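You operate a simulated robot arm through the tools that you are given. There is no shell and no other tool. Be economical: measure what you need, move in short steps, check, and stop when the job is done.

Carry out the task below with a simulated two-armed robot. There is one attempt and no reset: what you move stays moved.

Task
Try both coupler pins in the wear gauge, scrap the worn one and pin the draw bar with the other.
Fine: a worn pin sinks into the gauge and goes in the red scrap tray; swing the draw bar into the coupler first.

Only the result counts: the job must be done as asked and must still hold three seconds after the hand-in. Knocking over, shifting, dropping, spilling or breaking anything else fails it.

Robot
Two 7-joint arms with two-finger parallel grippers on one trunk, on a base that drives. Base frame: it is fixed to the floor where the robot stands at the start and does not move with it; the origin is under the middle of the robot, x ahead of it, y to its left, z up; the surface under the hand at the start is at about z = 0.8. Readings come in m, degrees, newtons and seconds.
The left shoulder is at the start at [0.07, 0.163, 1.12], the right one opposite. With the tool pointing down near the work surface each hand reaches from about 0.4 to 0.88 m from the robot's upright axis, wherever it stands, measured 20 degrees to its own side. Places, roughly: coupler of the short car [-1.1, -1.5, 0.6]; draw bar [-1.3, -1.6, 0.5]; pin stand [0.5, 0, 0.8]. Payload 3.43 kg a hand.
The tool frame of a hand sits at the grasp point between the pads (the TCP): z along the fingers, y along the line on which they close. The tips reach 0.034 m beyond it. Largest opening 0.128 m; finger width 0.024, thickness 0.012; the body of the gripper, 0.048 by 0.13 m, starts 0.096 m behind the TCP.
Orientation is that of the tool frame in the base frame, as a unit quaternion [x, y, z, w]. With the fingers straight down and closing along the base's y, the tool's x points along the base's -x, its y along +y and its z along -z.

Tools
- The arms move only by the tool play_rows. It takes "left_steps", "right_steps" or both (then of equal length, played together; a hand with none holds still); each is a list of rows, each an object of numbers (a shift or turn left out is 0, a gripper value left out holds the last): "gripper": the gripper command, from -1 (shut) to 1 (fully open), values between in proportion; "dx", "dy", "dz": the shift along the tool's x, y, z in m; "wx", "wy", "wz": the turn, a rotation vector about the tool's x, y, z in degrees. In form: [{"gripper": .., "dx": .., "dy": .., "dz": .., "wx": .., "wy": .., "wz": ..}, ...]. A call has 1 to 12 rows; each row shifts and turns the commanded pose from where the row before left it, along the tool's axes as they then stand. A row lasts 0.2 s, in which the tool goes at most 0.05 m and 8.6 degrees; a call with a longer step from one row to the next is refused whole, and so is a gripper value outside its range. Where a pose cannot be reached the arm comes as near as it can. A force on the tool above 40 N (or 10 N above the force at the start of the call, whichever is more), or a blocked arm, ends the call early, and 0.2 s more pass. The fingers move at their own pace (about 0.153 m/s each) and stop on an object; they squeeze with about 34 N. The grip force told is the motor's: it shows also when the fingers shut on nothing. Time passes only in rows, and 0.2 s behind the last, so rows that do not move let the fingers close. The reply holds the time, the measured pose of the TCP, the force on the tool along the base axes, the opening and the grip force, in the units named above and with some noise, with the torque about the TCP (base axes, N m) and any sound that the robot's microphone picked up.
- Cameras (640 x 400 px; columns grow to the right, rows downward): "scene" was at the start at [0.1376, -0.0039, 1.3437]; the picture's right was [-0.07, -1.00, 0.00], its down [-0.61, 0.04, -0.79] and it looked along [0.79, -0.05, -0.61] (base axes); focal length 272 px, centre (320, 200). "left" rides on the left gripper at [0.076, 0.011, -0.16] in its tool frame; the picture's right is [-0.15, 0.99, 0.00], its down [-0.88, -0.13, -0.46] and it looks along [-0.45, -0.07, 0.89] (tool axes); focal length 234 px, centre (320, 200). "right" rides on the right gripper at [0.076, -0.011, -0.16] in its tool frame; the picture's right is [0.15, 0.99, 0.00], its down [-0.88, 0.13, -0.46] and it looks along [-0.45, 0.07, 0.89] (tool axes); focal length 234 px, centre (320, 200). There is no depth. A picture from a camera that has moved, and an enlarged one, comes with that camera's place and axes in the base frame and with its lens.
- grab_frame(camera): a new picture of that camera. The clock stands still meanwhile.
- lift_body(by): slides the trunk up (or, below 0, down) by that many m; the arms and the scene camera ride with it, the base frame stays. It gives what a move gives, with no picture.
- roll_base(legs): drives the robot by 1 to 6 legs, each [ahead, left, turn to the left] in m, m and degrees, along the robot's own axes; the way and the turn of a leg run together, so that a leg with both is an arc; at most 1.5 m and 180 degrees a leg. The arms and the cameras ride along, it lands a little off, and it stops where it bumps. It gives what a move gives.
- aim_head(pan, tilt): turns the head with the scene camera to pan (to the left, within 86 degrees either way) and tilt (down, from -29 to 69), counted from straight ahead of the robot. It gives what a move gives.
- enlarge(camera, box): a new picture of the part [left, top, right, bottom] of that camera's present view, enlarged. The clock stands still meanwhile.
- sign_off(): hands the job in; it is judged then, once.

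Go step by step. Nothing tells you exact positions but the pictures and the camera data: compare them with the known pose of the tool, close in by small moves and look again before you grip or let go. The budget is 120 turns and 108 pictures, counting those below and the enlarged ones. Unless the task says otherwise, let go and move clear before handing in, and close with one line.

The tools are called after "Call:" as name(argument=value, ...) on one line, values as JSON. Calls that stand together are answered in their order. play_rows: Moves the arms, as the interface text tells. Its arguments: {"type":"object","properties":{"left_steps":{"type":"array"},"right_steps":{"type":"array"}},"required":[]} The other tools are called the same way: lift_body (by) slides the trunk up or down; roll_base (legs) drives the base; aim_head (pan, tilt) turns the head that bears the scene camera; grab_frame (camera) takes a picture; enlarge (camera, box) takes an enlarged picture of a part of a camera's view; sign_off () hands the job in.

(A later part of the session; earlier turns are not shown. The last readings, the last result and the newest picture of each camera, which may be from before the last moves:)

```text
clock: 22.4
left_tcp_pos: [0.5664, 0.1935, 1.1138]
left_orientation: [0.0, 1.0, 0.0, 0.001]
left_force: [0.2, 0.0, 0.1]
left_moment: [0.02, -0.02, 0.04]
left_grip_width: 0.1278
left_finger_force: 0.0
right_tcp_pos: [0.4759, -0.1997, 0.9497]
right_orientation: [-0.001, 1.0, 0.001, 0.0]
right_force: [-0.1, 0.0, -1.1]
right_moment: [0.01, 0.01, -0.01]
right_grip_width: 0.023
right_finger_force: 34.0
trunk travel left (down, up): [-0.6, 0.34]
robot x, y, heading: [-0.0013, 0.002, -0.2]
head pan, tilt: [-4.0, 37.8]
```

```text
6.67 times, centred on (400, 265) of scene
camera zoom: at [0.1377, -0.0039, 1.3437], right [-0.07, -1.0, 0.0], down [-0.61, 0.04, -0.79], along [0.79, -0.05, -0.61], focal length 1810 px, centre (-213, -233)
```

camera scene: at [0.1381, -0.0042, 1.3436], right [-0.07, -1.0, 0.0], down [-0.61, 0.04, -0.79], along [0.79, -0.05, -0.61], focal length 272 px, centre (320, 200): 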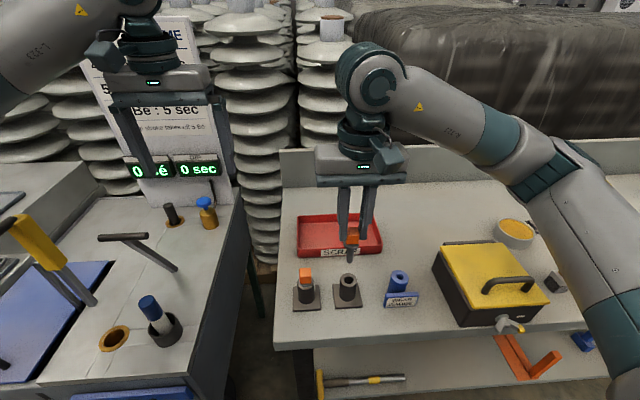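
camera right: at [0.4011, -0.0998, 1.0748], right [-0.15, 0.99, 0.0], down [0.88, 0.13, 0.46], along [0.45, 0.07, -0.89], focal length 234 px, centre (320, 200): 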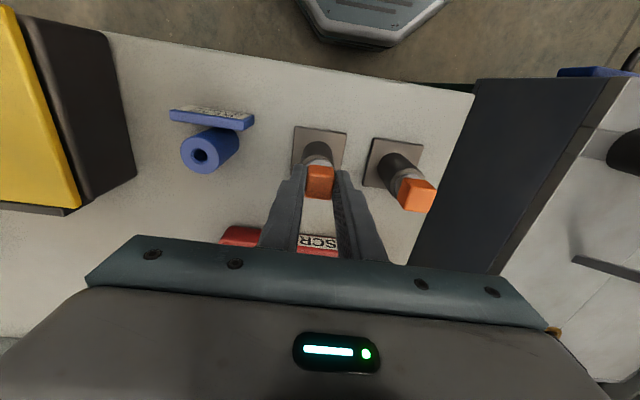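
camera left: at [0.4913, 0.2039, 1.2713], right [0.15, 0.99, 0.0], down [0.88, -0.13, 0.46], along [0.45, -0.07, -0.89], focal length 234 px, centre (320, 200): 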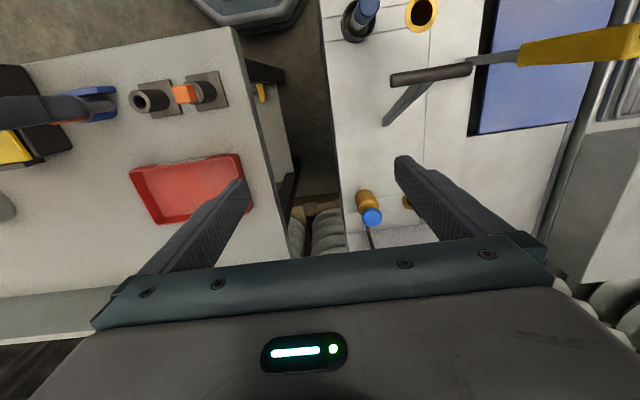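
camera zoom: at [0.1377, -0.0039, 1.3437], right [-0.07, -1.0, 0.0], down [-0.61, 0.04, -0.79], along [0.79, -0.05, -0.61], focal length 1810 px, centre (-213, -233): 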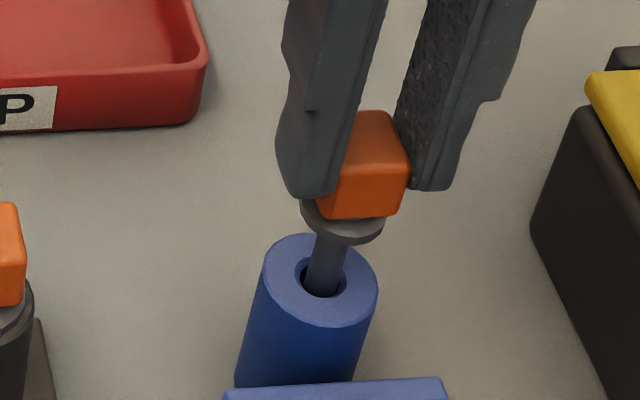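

It passes the other pin's stop with no force. Sink further to confirm.

Call:
play_rows(right_steps=[{"dz": 0.008}, {"dz": 0.008}, {"dz": 0.008}, {}])

Call:
enlarge(camera="scene", box=[370, 235, 430, 295])

```text
clock: 23.4
left_tcp_pos: [0.5649, 0.1939, 1.1128]
left_orientation: [-0.002, 1.0, 0.0, 0.0]
left_force: [0.7, -0.5, 0.4]
left_moment: [-0.02, -0.02, 0.0]
left_grip_width: 0.1281
left_finger_force: 0.0
right_tcp_pos: [0.4771, -0.2001, 0.9242]
right_orientation: [0.0, 1.0, 0.0, 0.0]
right_force: [0.2, 0.5, -0.4]
right_moment: [0.04, -0.02, 0.0]
right_grip_width: 0.0229
right_finger_force: 33.9
trunk travel left (down, up): [-0.6, 0.34]
robot x, y, heading: [-0.0009, 0.0032, -0.2]
head pan, tilt: [-4.0, 37.8]
```

```text
6.67 times, centred on (400, 265) of scene
camera zoom: at [0.1376, -0.0038, 1.3437], right [-0.07, -1.0, 0.0], down [-0.61, 0.04, -0.79], along [0.79, -0.05, -0.61], focal length 1810 px, centre (-213, -233)
```

zoom: 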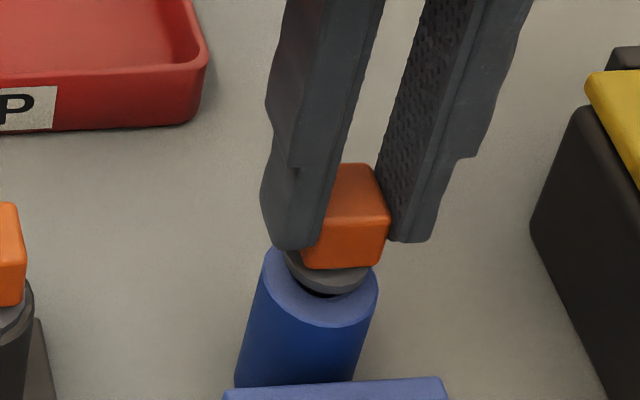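

Confirmed worn: it sinks to the flange without force. Lift it out and carry it above the scrap tray (centre about (0.675, -0.095)).

Call:
play_rows(right_steps=[{"dz": -0.03}, {"dz": -0.04}, {"dz": -0.04}, {"dx": -0.04, "dy": 0.021}, {"dx": -0.04, "dy": 0.021}, {"dx": -0.04, "dy": 0.021}, {"dx": -0.04, "dy": 0.021}, {"dx": -0.038, "dy": 0.021}, {}])

Call:
grab_frame(camera="scene")

Call:
grab_frame(camera="right")

```text
clock: 25.4
left_tcp_pos: [0.566, 0.1929, 1.1146]
left_orientation: [0.001, 1.0, 0.0, 0.001]
left_force: [0.7, 0.6, 0.3]
left_moment: [0.03, 0.01, 0.02]
left_grip_width: 0.128
left_finger_force: 0.0
right_tcp_pos: [0.6754, -0.0973, 1.0354]
right_orientation: [0.001, 1.0, -0.001, 0.001]
right_force: [0.2, -0.8, -1.6]
right_moment: [0.02, -0.02, -0.02]
right_grip_width: 0.0228
right_finger_force: 34.1
trunk travel left (down, up): [-0.6, 0.34]
robot x, y, heading: [0.0006, -0.0047, -0.2]
head pan, tilt: [-4.0, 37.8]
```

```text
67 pictures are left
camera scene: at [0.1373, -0.0049, 1.3437], right [-0.07, -1.0, 0.0], down [-0.61, 0.04, -0.79], along [0.79, -0.05, -0.61], focal length 272 px, centre (320, 200)
```

scene: 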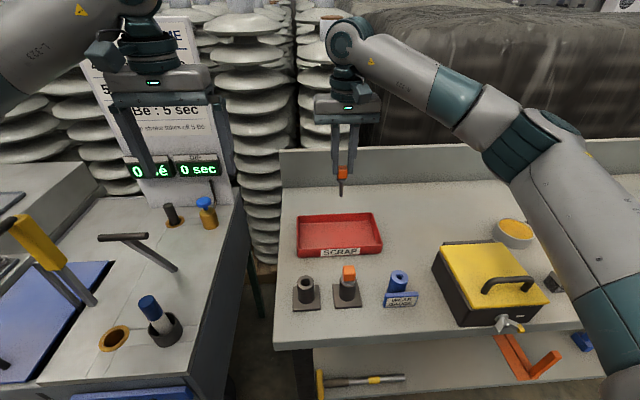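

```text
66 pictures are left
camera right: at [0.5991, -0.1091, 1.1959], right [-0.15, 0.99, 0.0], down [0.88, 0.13, 0.46], along [0.45, 0.07, -0.89], focal length 234 px, centre (320, 200)
```

right: 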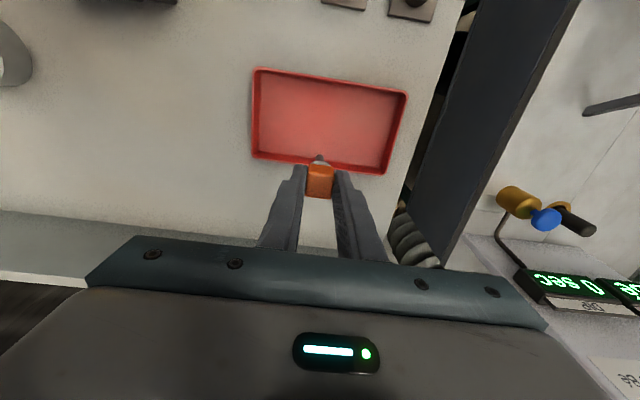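

Tray centre is nearer (0.66, -0.09). Shift slightly and lower until the tip is just above the tray floor.

Call:
play_rows(right_steps=[{"dx": 0.017, "dy": 0.008}, {"dz": 0.04}, {"dz": 0.04}, {"dz": 0.03}, {"dz": 0.008}, {"dz": 0.005}, {"dz": 0.003}, {}])

Call:
enlarge(camera="scene", box=[280, 170, 400, 270])

```text
clock: 27.2
left_tcp_pos: [0.566, 0.1932, 1.1136]
left_orientation: [-0.001, 1.0, 0.0, 0.0]
left_force: [-0.4, -0.2, 0.5]
left_moment: [0.01, -0.01, 0.02]
left_grip_width: 0.1279
left_finger_force: 0.0
right_tcp_pos: [0.6583, -0.0865, 0.9091]
right_orientation: [0.001, 1.0, 0.0, 0.001]
right_force: [-0.8, 0.0, -0.8]
right_moment: [0.0, 0.02, 0.0]
right_grip_width: 0.0228
right_finger_force: 34.3
trunk travel left (down, up): [-0.6, 0.34]
robot x, y, heading: [-0.0028, 0.0019, 0.0]
head pan, tilt: [-4.0, 37.8]
```

```text
4.00 times, centred on (340, 220) of scene
camera zoom: at [0.1376, -0.0038, 1.3437], right [-0.07, -1.0, 0.0], down [-0.61, 0.04, -0.79], along [0.79, -0.05, -0.61], focal length 1086 px, centre (240, 120)
```

zoom: 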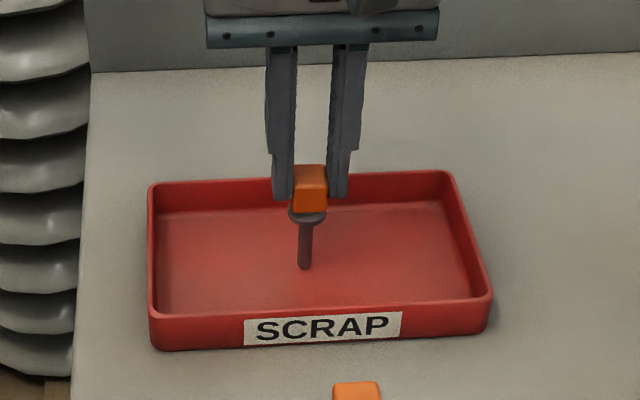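

Centred in the tray; a few mm more, then release and rise.

Call:
play_rows(right_steps=[{"dz": 0.004}, {}, {"gripper": 0.6}, {}, {}, {"dz": -0.04}, {"dz": -0.045}, {"dz": -0.045}])

Call:
enlarge(camera="scene", box=[270, 200, 450, 320])

```text
clock: 29.0
left_tcp_pos: [0.5651, 0.1942, 1.114]
left_orientation: [-0.001, 1.0, 0.0, -0.001]
left_force: [0.9, 0.8, 0.3]
left_moment: [-0.05, -0.02, 0.0]
left_grip_width: 0.1279
left_finger_force: 0.1
right_tcp_pos: [0.6573, -0.0882, 1.0374]
right_orientation: [-0.001, 1.0, 0.0, -0.001]
right_force: [-0.4, 0.0, 0.0]
right_moment: [-0.01, 0.01, 0.0]
right_grip_width: 0.1025
right_finger_force: 0.1
trunk travel left (down, up): [-0.6, 0.34]
robot x, y, heading: [-0.0009, 0.0033, -0.1]
head pan, tilt: [-4.0, 37.8]
```

```text
3.33 times, centred on (360, 260) of scene
camera zoom: at [0.1366, -0.0033, 1.3437], right [-0.07, -1.0, 0.0], down [-0.61, 0.04, -0.79], along [0.79, -0.06, -0.61], focal length 905 px, centre (187, 0)
```

zoom: 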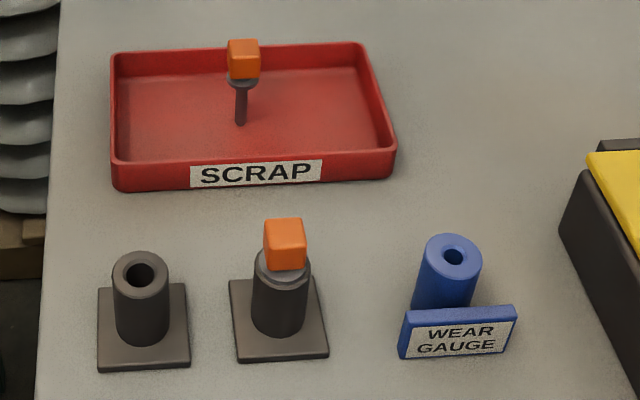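

The worn pin stands in the tray. Now fetch the good pin from its stand.

Call:
play_rows(right_steps=[{"dx": 0.045}, {"dx": 0.045, "dy": -0.0022}, {"dx": 0.045}, {"dx": 0.0467, "gripper": -0.1}, {}, {"dz": 0.04}, {"dz": 0.04}, {"dz": 0.03}, {}])

Call:
enlarge(camera="scene", box=[310, 230, 400, 290])

Call:
enlarge(camera="right", box=[240, 120, 400, 220])

```text
clock: 31.0
left_tcp_pos: [0.5661, 0.1941, 1.1139]
left_orientation: [-0.001, 1.0, 0.0, 0.0]
left_force: [-0.5, 0.2, -0.5]
left_moment: [-0.01, -0.01, 0.01]
left_grip_width: 0.1283
left_finger_force: 0.0
right_tcp_pos: [0.4775, -0.0895, 0.9245]
right_orientation: [0.0, 1.0, 0.0, 0.0]
right_force: [0.2, -0.5, 0.5]
right_moment: [0.04, 0.0, 0.0]
right_grip_width: 0.0575
right_finger_force: 0.0
trunk travel left (down, up): [-0.6, 0.34]
robot x, y, heading: [0.0035, 0.0039, -0.1]
head pan, tilt: [-4.0, 37.8]
```

```text
6.67 times, centred on (355, 260) of scene
camera zoom: at [0.1373, -0.0038, 1.3437], right [-0.07, -1.0, 0.0], down [-0.61, 0.04, -0.79], along [0.79, -0.05, -0.61], focal length 1810 px, centre (87, -200)
```

zoom: 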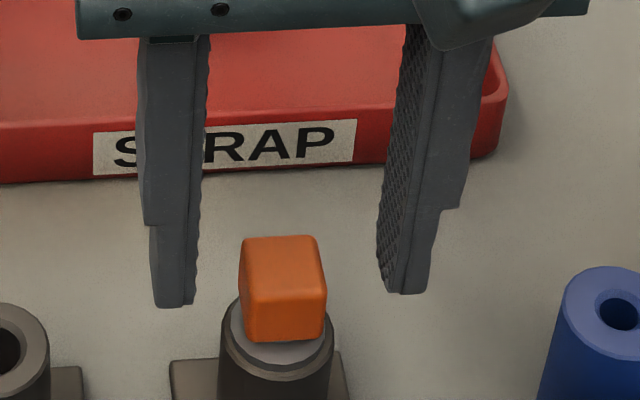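

```text
4.00 times, centred on (320, 170) of right
camera zoom: at [0.4008, -0.1022, 1.0855], right [-0.15, 0.99, 0.0], down [0.88, 0.13, 0.46], along [0.45, 0.07, -0.89], focal length 937 px, centre (320, 320)
```

zoom: 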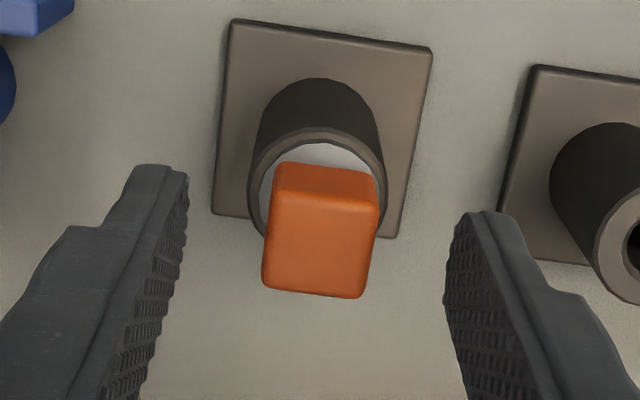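

Centred again. Grip and lift well clear.

Call:
play_rows(right_steps=[{"dz": 0.009, "dy": -0.001}, {"gripper": -1}, {}, {}, {"dz": -0.03}, {"dz": -0.04}, {"dz": -0.04}, {"dz": -0.04}, {"dz": -0.04}, {}])

Call:
aim_head(pan=-86, tilt=30)

Call:
grab_frame(camera="scene")

```text
clock: 33.2
left_tcp_pos: [0.5679, 0.1936, 1.1121]
left_orientation: [-0.001, 1.0, 0.0, 0.0]
left_force: [-0.3, -0.4, -0.5]
left_moment: [0.01, 0.03, 0.01]
left_grip_width: 0.1279
left_finger_force: 0.0
right_tcp_pos: [0.4779, -0.0925, 1.1065]
right_orientation: [0.0, 1.0, 0.0, -0.001]
right_force: [0.0, -0.5, -1.2]
right_moment: [-0.01, 0.06, 0.01]
right_grip_width: 0.0232
right_finger_force: 33.7
trunk travel left (down, up): [-0.6, 0.34]
robot x, y, heading: [0.0014, -0.0008, -0.1]
head pan, tilt: [-4.0, 37.8]
```

```text
clock: 34.8
left_tcp_pos: [0.5669, 0.194, 1.1131]
left_orientation: [0.0, 1.0, 0.001, 0.0]
left_force: [-0.1, -0.1, 0.3]
left_moment: [0.02, 0.01, 0.0]
left_grip_width: 0.1282
left_finger_force: 0.1
right_tcp_pos: [0.4779, -0.0912, 1.1064]
right_orientation: [0.0, 1.0, 0.0, -0.001]
right_force: [-1.0, -1.0, -1.6]
right_moment: [0.04, 0.0, 0.02]
right_grip_width: 0.0233
right_finger_force: 33.7
trunk travel left (down, up): [-0.6, 0.34]
robot x, y, heading: [-0.0014, -0.0002, -0.1]
head pan, tilt: [-85.9, 30.0]
```

```text
61 pictures are left
camera scene: at [0.058, -0.0881, 1.3557], right [-1.0, -0.07, 0.0], down [-0.04, 0.5, -0.87], along [0.06, -0.86, -0.5], focal length 272 px, centre (320, 200)
```

scene: 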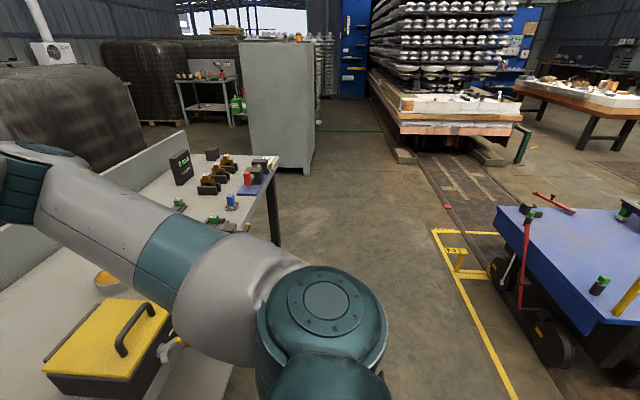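

Good pin is in hand. A blue low car with red parts is toward (-1, -1.5). I'll back away from the bench, then turn right and look.

Call:
roll_base(legs=[[-0.45, 0, 0], [0, 0, -90]])

Call:
aim_head(pan=-35, tilt=35)

Call:
grab_frame(camera="scene")

```text
clock: 41.3
left_tcp_pos: [-0.2506, -0.5653, 1.1131]
left_orientation: [0.701, 0.713, 0.0, 0.0]
left_force: [0.7, 0.3, 1.2]
left_moment: [0.0, -0.01, -0.01]
left_grip_width: 0.1281
left_finger_force: 0.0
right_tcp_pos: [-0.5392, -0.4803, 1.1064]
right_orientation: [0.702, 0.713, 0.0, -0.001]
right_force: [0.7, 0.1, -1.2]
right_moment: [-0.01, 0.0, -0.02]
right_grip_width: 0.023
right_finger_force: 33.8
trunk travel left (down, up): [-0.6, 0.34]
robot x, y, heading: [-0.4573, -0.001, -89.1]
head pan, tilt: [-85.9, 30.0]
```

```text
clock: 42.5
left_tcp_pos: [-0.2508, -0.5641, 1.1136]
left_orientation: [0.701, 0.713, 0.0, 0.0]
left_force: [0.3, 0.0, 0.5]
left_moment: [0.01, 0.0, 0.0]
left_grip_width: 0.1279
left_finger_force: 0.1
right_tcp_pos: [-0.5386, -0.4805, 1.1057]
right_orientation: [0.701, 0.713, 0.0, 0.0]
right_force: [-0.6, -0.3, -1.1]
right_moment: [0.0, 0.03, 0.01]
right_grip_width: 0.0234
right_finger_force: 33.6
trunk travel left (down, up): [-0.6, 0.34]
robot x, y, heading: [-0.4535, 0.0024, -89.1]
head pan, tilt: [-35.0, 35.0]
```

```text
60 pictures are left
camera scene: at [-0.5012, -0.1223, 1.3479], right [-0.83, 0.56, 0.0], down [0.32, 0.47, -0.82], along [-0.46, -0.68, -0.57], focal length 272 px, centre (320, 200)
```

scene: 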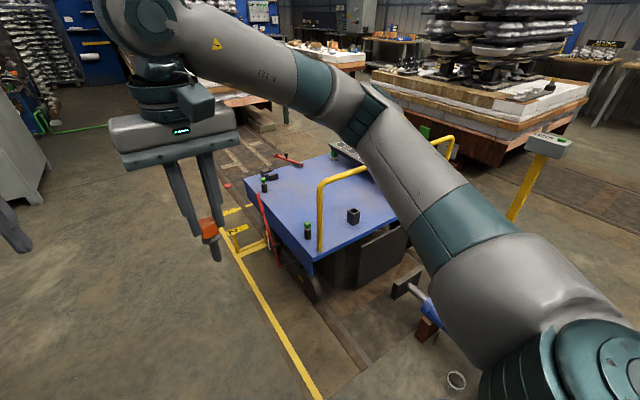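

Call:
enlarge(camera="scene", box=[200, 120, 400, 290])

```text
2.35 times, centred on (300, 205) of scene
camera zoom: at [-0.5012, -0.1223, 1.3479], right [-0.83, 0.56, 0.0], down [0.32, 0.47, -0.82], along [-0.46, -0.68, -0.57], focal length 639 px, centre (367, 188)
```

zoom: 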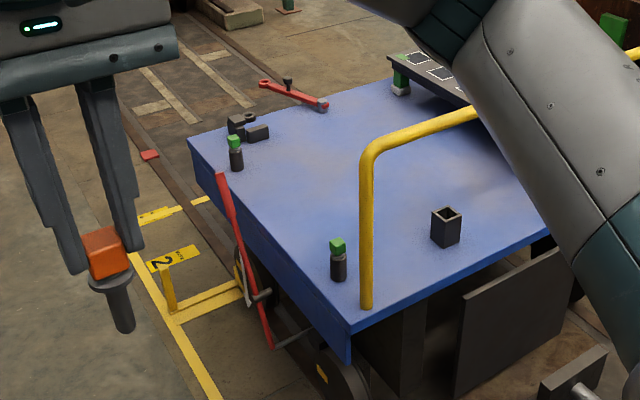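

The draw bar is the red bar with an eye and knob (pivot near (-1.32,-1.56)), the coupler is the black jaw near (-1.05,-1.48) on the car's far end. I'll drive down the aisle to see it closer.

Call:
roll_base(legs=[[1.3, 0.05, 0]])

Call:
aim_head(pan=-80, tilt=40)

Call:
grab_frame(camera="scene")

```text
clock: 49.2
left_tcp_pos: [-0.1652, -1.8979, 1.1142]
left_orientation: [0.697, 0.718, -0.001, 0.0]
left_force: [-1.1, -0.5, 0.2]
left_moment: [0.0, -0.02, -0.02]
left_grip_width: 0.128
left_finger_force: 0.1
right_tcp_pos: [-0.4533, -1.816, 1.1064]
right_orientation: [0.697, 0.717, 0.0, 0.0]
right_force: [0.2, -0.4, -1.2]
right_moment: [0.03, 0.04, -0.02]
right_grip_width: 0.0231
right_finger_force: 34.3
trunk travel left (down, up): [-0.6, 0.34]
robot x, y, heading: [-0.3757, -1.3342, -88.4]
head pan, tilt: [-35.0, 35.0]
```

```text
clock: 50.3
left_tcp_pos: [-0.1654, -1.8964, 1.114]
left_orientation: [0.697, 0.717, -0.001, 0.0]
left_force: [0.2, 0.2, -0.2]
left_moment: [0.03, -0.03, 0.0]
left_grip_width: 0.1281
left_finger_force: 0.0
right_tcp_pos: [-0.4544, -1.8153, 1.1062]
right_orientation: [0.698, 0.716, 0.0, 0.0]
right_force: [0.0, -0.2, -0.9]
right_moment: [-0.01, -0.02, -0.03]
right_grip_width: 0.0232
right_finger_force: 34.0
trunk travel left (down, up): [-0.6, 0.34]
robot x, y, heading: [-0.3739, -1.334, -88.6]
head pan, tilt: [-80.0, 40.0]
```

```text
58 pictures are left
camera scene: at [-0.4559, -1.4015, 1.3403], right [-0.2, 0.98, 0.0], down [0.63, 0.13, -0.77], along [-0.75, -0.15, -0.64], focal length 272 px, centre (320, 200)
```

scene: 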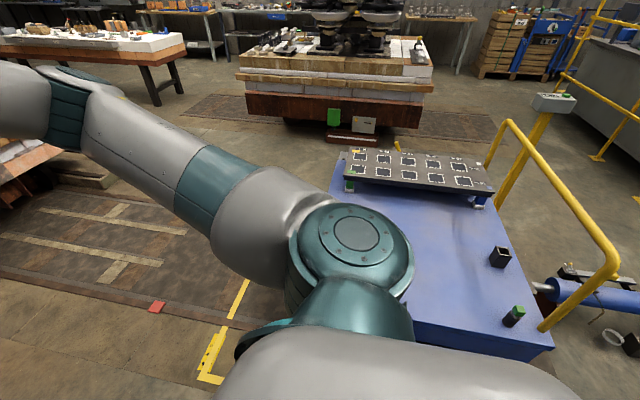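

My arm blocks the view; I'll turn to face the car, with hands passing above it at z>1.

Call:
roll_base(legs=[[0, 0, -75]])

Call:
aim_head(pan=3, tilt=42)

Call:
grab_frame(camera="scene")

Call:
grab_frame(camera="left")

```text
clock: 53.9
left_tcp_pos: [-0.8632, -1.6831, 1.1144]
left_orientation: [0.99, 0.144, 0.0, 0.0]
left_force: [-0.2, -0.1, 0.9]
left_moment: [0.0, 0.0, 0.01]
left_grip_width: 0.1281
left_finger_force: 0.1
right_tcp_pos: [-0.8596, -1.3823, 1.1065]
right_orientation: [0.99, 0.144, 0.001, 0.0]
right_force: [0.2, 0.1, -0.9]
right_moment: [-0.03, 0.02, 0.04]
right_grip_width: 0.023
right_finger_force: 34.2
trunk travel left (down, up): [-0.6, 0.34]
robot x, y, heading: [-0.3747, -1.3366, -163.4]
head pan, tilt: [-80.0, 40.0]
```

```text
clock: 55.5
left_tcp_pos: [-0.864, -1.6831, 1.1134]
left_orientation: [0.99, 0.143, 0.0, 0.0]
left_force: [0.2, -0.4, 0.7]
left_moment: [0.03, 0.0, 0.02]
left_grip_width: 0.128
left_finger_force: 0.0
right_tcp_pos: [-0.8592, -1.3824, 1.1063]
right_orientation: [0.99, 0.143, 0.0, 0.0]
right_force: [-0.1, 0.1, -1.2]
right_moment: [0.0, 0.0, -0.02]
right_grip_width: 0.0233
right_finger_force: 34.0
trunk travel left (down, up): [-0.6, 0.34]
robot x, y, heading: [-0.376, -1.3372, -163.3]
head pan, tilt: [3.0, 42.0]
```

```text
57 pictures are left
camera scene: at [-0.5013, -1.3759, 1.3374], right [-0.33, 0.94, 0.0], down [0.63, 0.22, -0.74], along [-0.7, -0.25, -0.67], focal length 272 px, centre (320, 200)
```

scene: 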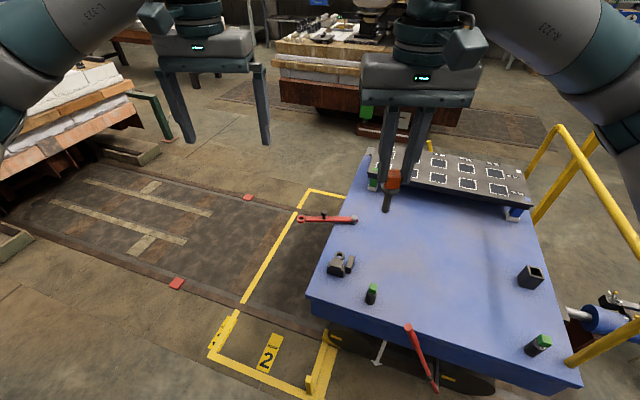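

```text
56 pictures are left
camera left: at [-0.7877, -1.6725, 1.2714], right [0.14, -0.99, 0.0], down [-0.88, -0.13, 0.46], along [-0.45, -0.06, -0.89], focal length 234 px, centre (320, 200)
```

left: 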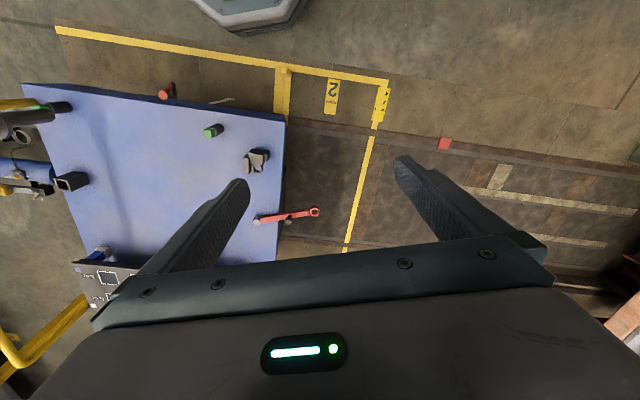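

Call:
enlarge(camera="scene", box=[280, 190, 400, 310])

Call:
enlarge(camera="left", box=[190, 110, 350, 240])

```text
3.33 times, centred on (340, 250) of scene
camera zoom: at [-0.5013, -1.3759, 1.3374], right [-0.33, 0.94, 0.0], down [0.63, 0.22, -0.74], along [-0.7, -0.25, -0.67], focal length 905 px, centre (253, 33)
```

zoom: 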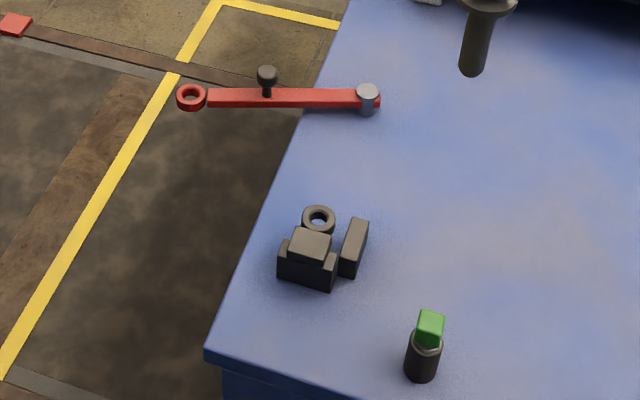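

```text
3.08 times, centred on (270, 175) of left
camera zoom: at [-0.7877, -1.6725, 1.2714], right [0.14, -0.99, 0.0], down [-0.88, -0.13, 0.46], along [-0.45, -0.06, -0.89], focal length 720 px, centre (474, 277)
```

zoom: 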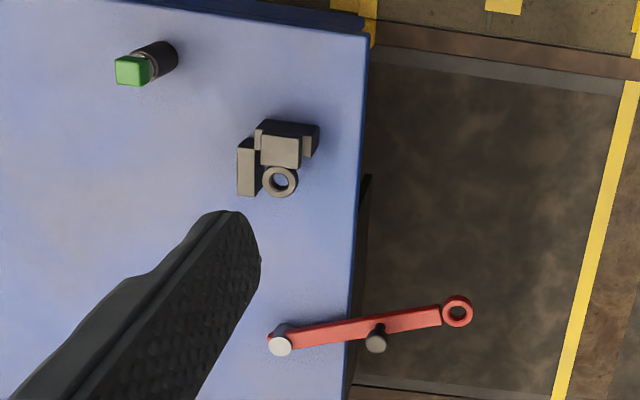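

Triangulated: pivot (-1.278,-1.506), bar eye (-1.206,-1.710) at z≈0.53, knob (-1.236,-1.621,0.575), coupler ring (-1.064,-1.506), top z≈0.559. So the bar must swing +70° about the pivot. I'll shift the base to about (-0.40,-1.5) facing the car and lower the trunk.

Call:
roll_base(legs=[[0.07, 0.149, 0], [0, 0, -16.7]])

Call:
lift_body(by=-0.25)

Call:
aim_head(pan=0, tilt=45)

Call:
grab_frame(camera="scene")

Call:
grab_frame(camera="left")

```text
clock: 57.9
left_tcp_pos: [-0.9677, -1.6939, 1.1143]
left_orientation: [1.0, 0.002, 0.0, 0.001]
left_force: [0.5, 0.4, 0.6]
left_moment: [-0.02, -0.04, -0.03]
left_grip_width: 0.128
left_finger_force: 0.0
right_tcp_pos: [-0.8776, -1.4086, 1.1068]
right_orientation: [1.0, 0.002, 0.0, 0.0]
right_force: [-0.3, 0.4, -1.0]
right_moment: [-0.05, 0.02, 0.0]
right_grip_width: 0.0232
right_finger_force: 33.6
trunk travel left (down, up): [-0.6, 0.34]
robot x, y, heading: [-0.4006, -1.4957, -179.6]
head pan, tilt: [3.0, 42.0]
```

```text
clock: 60.5
left_tcp_pos: [-0.9672, -1.6943, 0.8642]
left_orientation: [1.0, 0.003, 0.0, 0.0]
left_force: [0.5, -0.2, -0.4]
left_moment: [0.0, -0.01, 0.03]
left_grip_width: 0.1278
left_finger_force: 0.1
right_tcp_pos: [-0.8776, -1.4088, 0.8563]
right_orientation: [1.0, 0.002, 0.0, 0.0]
right_force: [-0.2, -0.7, -0.5]
right_moment: [0.0, 0.0, 0.0]
right_grip_width: 0.0235
right_finger_force: 34.5
trunk travel left (down, up): [-0.35, 0.59]
robot x, y, heading: [-0.401, -1.4989, -179.7]
head pan, tilt: [3.0, 42.0]
```

```text
clock: 61.1
left_tcp_pos: [-0.9675, -1.6949, 0.8637]
left_orientation: [1.0, 0.003, 0.0, 0.0]
left_force: [-0.1, 0.5, -0.6]
left_moment: [0.01, 0.01, 0.0]
left_grip_width: 0.1282
left_finger_force: 0.0
right_tcp_pos: [-0.8793, -1.4092, 0.8569]
right_orientation: [1.0, 0.002, 0.0, 0.0]
right_force: [-1.0, 0.2, -1.6]
right_moment: [-0.02, 0.01, 0.02]
right_grip_width: 0.0234
right_finger_force: 34.1
trunk travel left (down, up): [-0.35, 0.59]
robot x, y, heading: [-0.4004, -1.4978, -179.8]
head pan, tilt: [0.0, 45.0]
```

```text
53 pictures are left
camera scene: at [-0.5318, -1.4969, 1.0831], right [0.0, 1.0, 0.0], down [0.71, 0.0, -0.71], along [-0.71, 0.0, -0.71], focal length 272 px, centre (320, 200)
```

scene: 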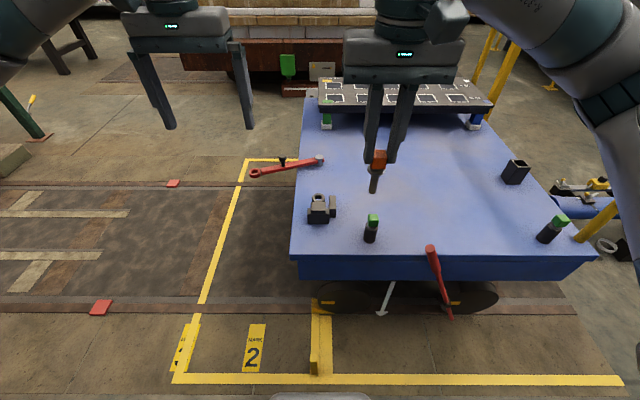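

```text
52 pictures are left
camera left: at [-0.8911, -1.7063, 1.0214], right [-0.14, -0.99, 0.0], down [-0.88, 0.13, 0.46], along [-0.45, 0.06, -0.89], focal length 234 px, centre (320, 200)
```

left: 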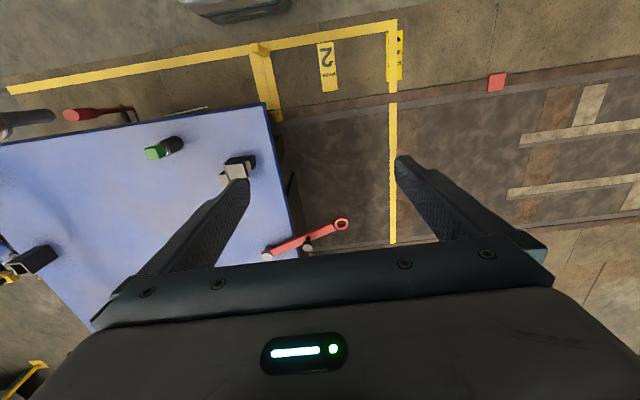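

Call:
enlarge(camera="scene", box=[240, 140, 350, 240])

Call:
enlarge(camera="right", box=[270, 80, 500, 240])

```text
4.00 times, centred on (295, 190) of scene
camera zoom: at [-0.5318, -1.4969, 1.0831], right [0.0, 1.0, 0.0], down [0.71, 0.0, -0.71], along [-0.71, 0.0, -0.71], focal length 1086 px, centre (420, 240)
```

zoom: 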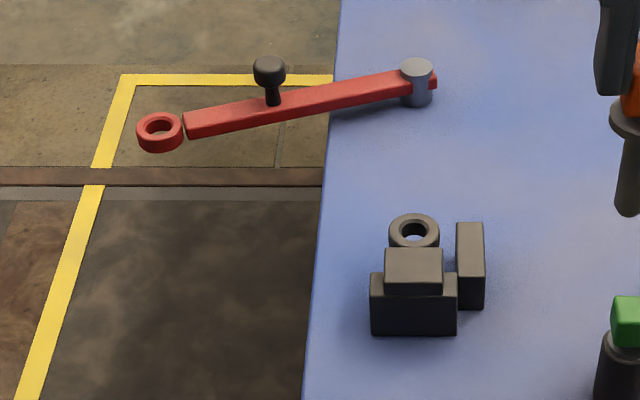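

```text
2.50 times, centred on (385, 160) of right
camera zoom: at [-0.8032, -1.3975, 1.0173], right [0.15, -0.99, 0.0], down [-0.88, -0.13, 0.46], along [-0.45, -0.07, -0.89], focal length 585 px, centre (158, 300)
```

zoom: 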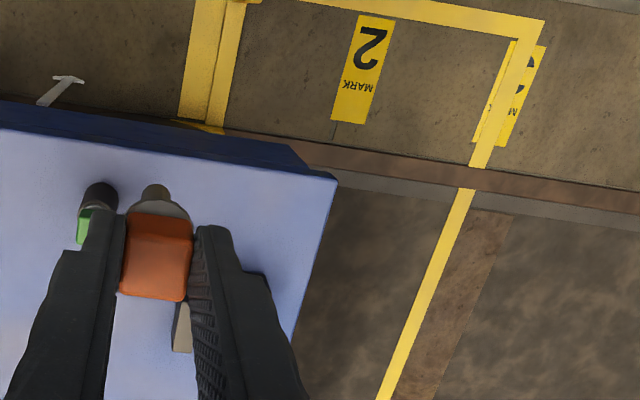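

Move the right hand (with pin) aside and bring the left hand above the knob.

Call:
play_rows(left_steps=[{"gripper": 0.1, "dx": -0.045, "dy": -0.013}, {"dx": -0.045, "dy": -0.013}, {"dx": -0.045, "dy": -0.013}, {"dx": -0.045, "dy": -0.013}, {"dx": -0.045, "dy": -0.013}, {"dx": -0.0415, "dy": -0.0105}, {"dz": 0.045}, {"dz": 0.045}, {"dz": 0.04}, {}], right_steps=[{"dy": -0.04}, {"dy": -0.04}, {"dy": -0.04}, {"dz": -0.03}, {}, {}, {}, {}, {}, {}])

Call:
enlarge(camera="scene", box=[220, 100, 360, 240])

Call:
grab_frame(camera="left")

```text
clock: 63.3
left_tcp_pos: [-1.2, -1.6282, 0.7204]
left_orientation: [1.0, 0.002, -0.001, 0.0]
left_force: [-0.8, 0.1, -0.1]
left_moment: [0.0, -0.02, -0.01]
left_grip_width: 0.0705
left_finger_force: 0.0
left hand out of reach, approached as far as the arm can: row 6
right_tcp_pos: [-0.8789, -1.2886, 0.8868]
right_orientation: [1.0, 0.002, 0.002, 0.0]
right_force: [-0.2, -0.4, -0.8]
right_moment: [0.0, 0.0, -0.02]
right_grip_width: 0.023
right_finger_force: 33.7
trunk travel left (down, up): [-0.35, 0.59]
robot x, y, heading: [-0.3984, -1.5001, -179.7]
head pan, tilt: [0.0, 45.0]
```

```text
2.86 times, centred on (290, 170) of scene
camera zoom: at [-0.5316, -1.4967, 1.0831], right [0.0, 1.0, 0.0], down [0.71, 0.0, -0.71], along [-0.71, 0.0, -0.71], focal length 776 px, centre (406, 286)
```

zoom: 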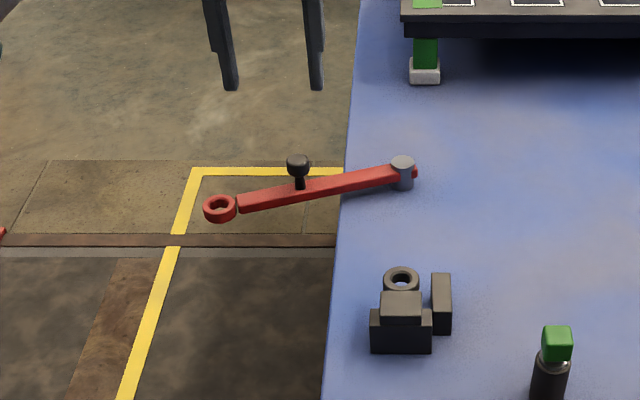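

```text
48 pictures are left
camera left: at [-1.1236, -1.6397, 0.878], right [-0.14, -0.99, 0.0], down [-0.88, 0.13, 0.46], along [-0.45, 0.06, -0.89], focal length 234 px, centre (320, 200)
```

left: 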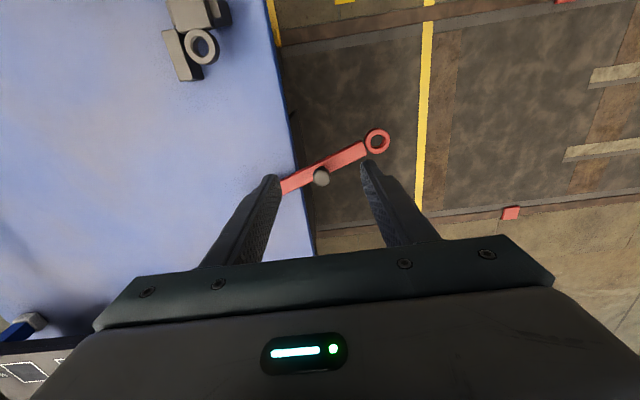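

Left arm is at its reach limit about 4 cm short; there is ~9 cm free ahead of the base. I'll roll ahead 4.5 cm.

Call:
roll_base(legs=[[0.045, 0, 0]])

Call:
grab_frame(camera="left")

```text
clock: 64.2
left_tcp_pos: [-1.246, -1.6269, 0.7178]
left_orientation: [1.0, 0.003, 0.001, 0.0]
left_force: [-0.6, 0.3, -0.4]
left_moment: [-0.01, -0.01, 0.0]
left_grip_width: 0.0704
left_finger_force: 0.0
right_tcp_pos: [-0.9266, -1.2894, 0.8858]
right_orientation: [1.0, 0.002, 0.001, 0.0]
right_force: [-0.4, -0.4, -1.1]
right_moment: [-0.02, -0.08, 0.03]
right_grip_width: 0.023
right_finger_force: 34.4
trunk travel left (down, up): [-0.35, 0.59]
robot x, y, heading: [-0.4441, -1.4991, -179.9]
head pan, tilt: [0.0, 45.0]
```

```text
47 pictures are left
camera left: at [-1.1703, -1.6396, 0.8767], right [-0.14, -0.99, 0.0], down [-0.88, 0.13, 0.45], along [-0.45, 0.06, -0.89], focal length 234 px, centre (320, 200)
```

left: 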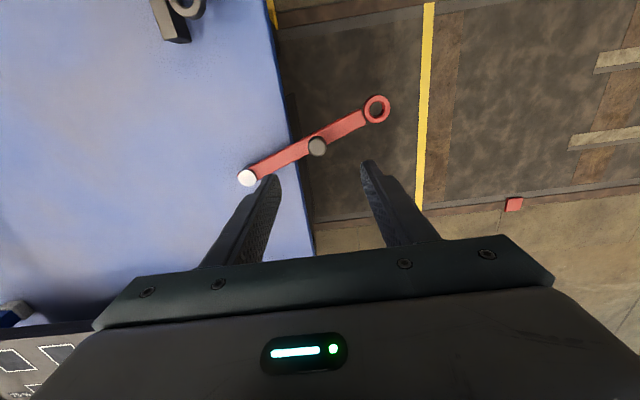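

Knob is right under the TCP. Lower to straddle it.

Call:
play_rows(left_steps=[{"dz": 0.04, "dx": 0.003}, {"dz": 0.04}, {"dz": 0.03}, {}])

Call:
enlarge(camera="scene", box=[220, 100, 360, 190])

Call:
enlarge(camera="left", box=[220, 80, 420, 220])

```text
clock: 65.2
left_tcp_pos: [-1.2416, -1.6281, 0.6105]
left_orientation: [1.0, 0.003, 0.0, 0.0]
left_force: [0.1, 0.2, -0.2]
left_moment: [0.01, 0.0, -0.01]
left_grip_width: 0.0705
left_finger_force: 0.0
right_tcp_pos: [-0.924, -1.289, 0.8868]
right_orientation: [1.0, 0.001, -0.001, 0.0]
right_force: [-0.3, -0.8, -1.0]
right_moment: [-0.01, 0.03, 0.03]
right_grip_width: 0.0231
right_finger_force: 34.3
trunk travel left (down, up): [-0.35, 0.59]
robot x, y, heading: [-0.4491, -1.4984, -179.8]
head pan, tilt: [0.0, 45.0]
```

```text
4.44 times, centred on (290, 145) of scene
camera zoom: at [-0.5767, -1.4968, 1.0831], right [0.0, 1.0, 0.0], down [0.71, 0.0, -0.71], along [-0.71, 0.0, -0.71], focal length 1207 px, centre (453, 444)
```

zoom: 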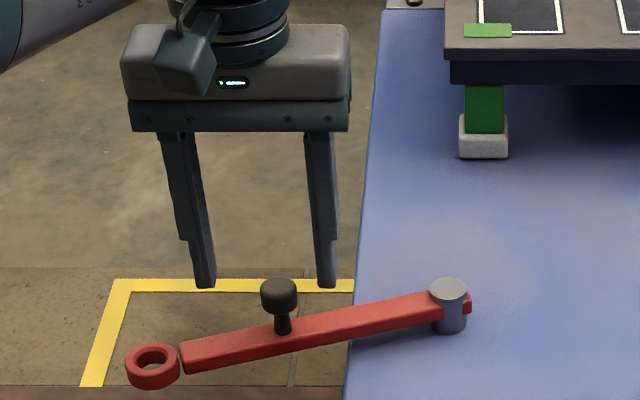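

```text
2.86 times, centred on (320, 150) of left
camera zoom: at [-1.1655, -1.6401, 0.7668], right [-0.14, -0.99, 0.0], down [-0.88, 0.13, 0.46], along [-0.45, 0.06, -0.89], focal length 669 px, centre (320, 343)
```

zoom: 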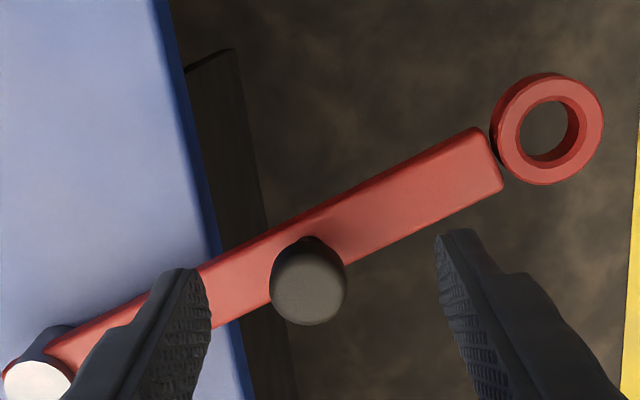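

Well centred. Lower 28 mm and close on the knob.

Call:
play_rows(left_steps=[{"dz": 0.015}, {"dz": 0.012}, {"gripper": -1}, {}, {}, {}])

Call:
enlarge(camera="scene", box=[220, 120, 360, 210])

```text
clock: 66.6
left_tcp_pos: [-1.2413, -1.624, 0.5838]
left_orientation: [1.0, 0.001, 0.0, -0.001]
left_force: [-5.9, 20.9, -1.9]
left_moment: [0.73, 0.49, -0.31]
left_grip_width: 0.0255
left_finger_force: 44.6
right_tcp_pos: [-0.9253, -1.2866, 0.8864]
right_orientation: [1.0, 0.001, 0.0, 0.002]
right_force: [0.3, 0.4, -0.5]
right_moment: [-0.01, 0.01, 0.0]
right_grip_width: 0.0233
right_finger_force: 34.3
trunk travel left (down, up): [-0.35, 0.59]
robot x, y, heading: [-0.4486, -1.4968, -179.9]
head pan, tilt: [0.0, 45.0]
```

```text
4.44 times, centred on (290, 165) of scene
camera zoom: at [-0.5775, -1.4952, 1.083], right [0.0, 1.0, 0.0], down [0.71, 0.0, -0.71], along [-0.71, 0.0, -0.71], focal length 1207 px, centre (453, 356)
```

zoom: 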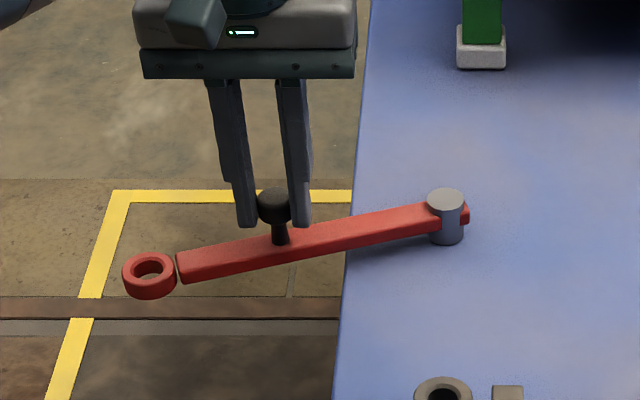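

Knob gripped (a small sideways load, so I'll relax it by 3 mm). Start swinging along the arc.

Call:
play_rows(left_steps=[{"dy": -0.003}, {"dx": 0.012, "dy": -0.0048}, {"dx": 0.0113, "dy": -0.006}, {"dx": 0.0106, "dy": -0.0072}, {"dx": 0.0099, "dy": -0.0083}, {}])

Call:
enlarge(camera="scene", box=[220, 120, 360, 240])

```text
clock: 68.0
left_tcp_pos: [-1.1967, -1.6015, 0.5842]
left_orientation: [1.0, 0.005, 0.0, 0.001]
left_force: [-0.9, -1.7, 10.9]
left_moment: [-0.12, 0.72, 0.26]
left_grip_width: 0.0251
left_finger_force: 45.0
right_tcp_pos: [-0.9244, -1.2902, 0.8876]
right_orientation: [1.0, 0.003, 0.0, 0.0]
right_force: [0.0, -0.1, -1.4]
right_moment: [0.0, 0.03, -0.02]
right_grip_width: 0.0231
right_finger_force: 33.6
trunk travel left (down, up): [-0.35, 0.59]
robot x, y, heading: [-0.4495, -1.5022, -179.9]
head pan, tilt: [0.0, 45.0]
```

```text
3.33 times, centred on (290, 180) of scene
camera zoom: at [-0.5757, -1.4973, 1.0833], right [0.0, 1.0, 0.0], down [0.71, 0.0, -0.71], along [-0.71, 0.0, -0.71], focal length 905 px, centre (420, 267)
```

zoom: 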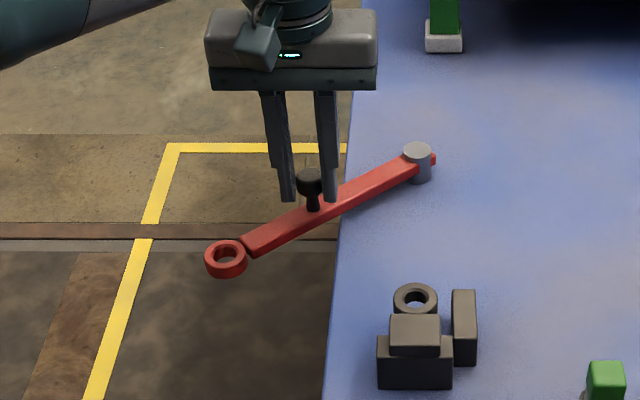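

The bar follows. Continue the arc, easing up 1 mm.

Call:
play_rows(left_steps=[{"dx": 0.0089, "dy": -0.0092, "dz": -0.001}, {"dx": 0.0079, "dy": -0.0101}, {"dx": 0.0068, "dy": -0.0109}, {"dx": 0.0056, "dy": -0.0116}, {"dx": 0.0044, "dy": -0.012}, {}])

Call:
enlarge(camera="scene", box=[240, 130, 360, 240])

```text
clock: 69.4
left_tcp_pos: [-1.162, -1.5435, 0.5841]
left_orientation: [1.0, 0.003, 0.002, 0.002]
left_force: [30.7, -9.9, -7.2]
left_moment: [-0.24, -1.12, 0.11]
left_grip_width: 0.0255
left_finger_force: 44.4
right_tcp_pos: [-0.9231, -1.2885, 0.8871]
right_orientation: [1.0, 0.002, 0.0, 0.0]
right_force: [-0.3, -0.1, -1.5]
right_moment: [-0.03, 0.0, 0.03]
right_grip_width: 0.0233
right_finger_force: 33.8
trunk travel left (down, up): [-0.35, 0.59]
robot x, y, heading: [-0.4465, -1.4997, -180.0]
head pan, tilt: [0.0, 45.0]
```

```text
3.64 times, centred on (300, 185) of scene
camera zoom: at [-0.5757, -1.4974, 1.083], right [0.0, 1.0, 0.0], down [0.71, 0.0, -0.71], along [-0.71, 0.0, -0.71], focal length 988 px, centre (393, 254)
```

zoom: 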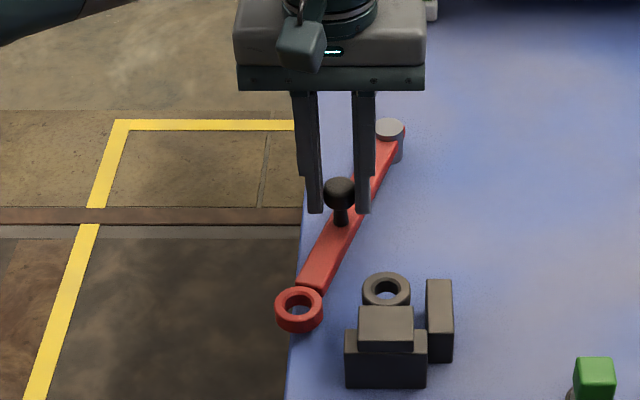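

Nearly there; an outward load means the true arc is slightly larger, so I'll bias +x and continue.

Call:
play_rows(left_steps=[{"dx": 0.003, "dy": 0}, {"dx": 0.003, "dy": -0.009}, {"dx": 0.002, "dy": -0.01}, {}])

Call:
enlarge(camera="scene", box=[240, 130, 360, 240])

```text
clock: 70.4
left_tcp_pos: [-1.1597, -1.5246, 0.5839]
left_orientation: [1.0, 0.003, -0.002, -0.001]
left_force: [-2.2, -1.8, -7.3]
left_moment: [0.01, 0.94, 0.25]
left_grip_width: 0.0254
left_finger_force: 45.0
right_tcp_pos: [-0.9244, -1.2902, 0.8866]
right_orientation: [1.0, 0.002, 0.0, 0.001]
right_force: [0.0, 0.1, -0.6]
right_moment: [0.01, -0.04, 0.0]
right_grip_width: 0.0232
right_finger_force: 33.9
trunk travel left (down, up): [-0.35, 0.59]
robot x, y, heading: [-0.4449, -1.4949, -179.6]
head pan, tilt: [0.0, 45.0]
```

```text
3.64 times, centred on (300, 185) of scene
camera zoom: at [-0.5781, -1.4969, 1.083], right [0.0, 1.0, 0.0], down [0.71, 0.0, -0.71], along [-0.71, 0.0, -0.71], focal length 988 px, centre (393, 254)
```

zoom: 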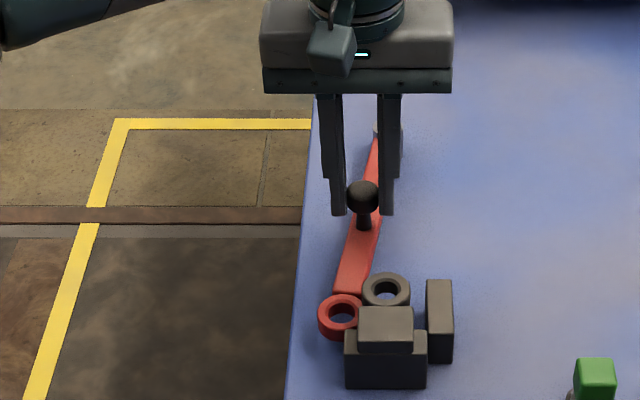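

The eye is sliding in under the ring. Continue gently until it reaches the stop.

Call:
play_rows(left_steps=[{"dx": 0.001, "dy": -0.006}, {"dx": 0.0005, "dy": -0.006}, {"dx": 0.0, "dy": -0.004}, {}])

Call:
enlarge(camera="scene", box=[250, 140, 350, 230])

Call:
enlarge(camera="left", box=[220, 0, 420, 140])

```text
clock: 71.4
left_tcp_pos: [-1.1573, -1.5105, 0.5842]
left_orientation: [1.0, 0.003, -0.001, -0.001]
left_force: [-17.5, -1.0, 5.5]
left_moment: [-0.04, 0.28, 0.18]
left_grip_width: 0.0254
left_finger_force: 45.0
right_tcp_pos: [-0.9249, -1.2887, 0.8874]
right_orientation: [1.0, 0.002, 0.0, 0.0]
right_force: [-0.7, 0.3, -1.4]
right_moment: [-0.03, 0.01, 0.01]
right_grip_width: 0.0232
right_finger_force: 34.2
trunk travel left (down, up): [-0.35, 0.59]
robot x, y, heading: [-0.4463, -1.5005, -179.9]
head pan, tilt: [0.0, 45.0]
```

```text
4.44 times, centred on (300, 185) of scene
camera zoom: at [-0.5776, -1.4969, 1.0831], right [0.0, 1.0, 0.0], down [0.71, 0.0, -0.71], along [-0.71, 0.0, -0.71], focal length 1207 px, centre (409, 267)
```

zoom: 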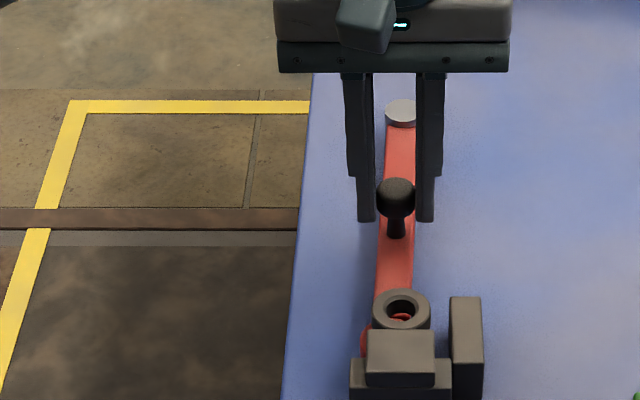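

```text
2.86 times, centred on (320, 70) of left
camera zoom: at [-1.0803, -1.5212, 0.7422], right [-0.14, -0.99, 0.0], down [-0.88, 0.13, 0.46], along [-0.45, 0.07, -0.89], focal length 669 px, centre (320, 571)
```

zoom: 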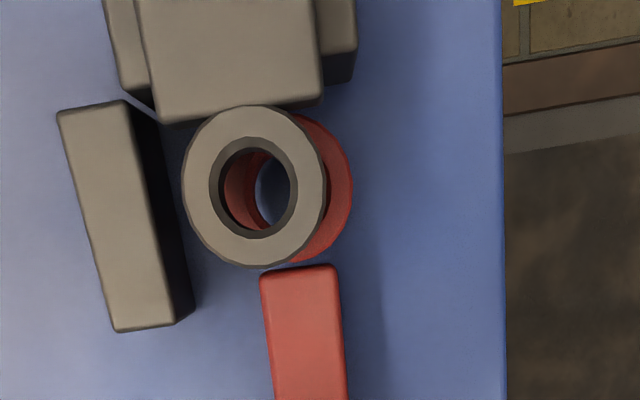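

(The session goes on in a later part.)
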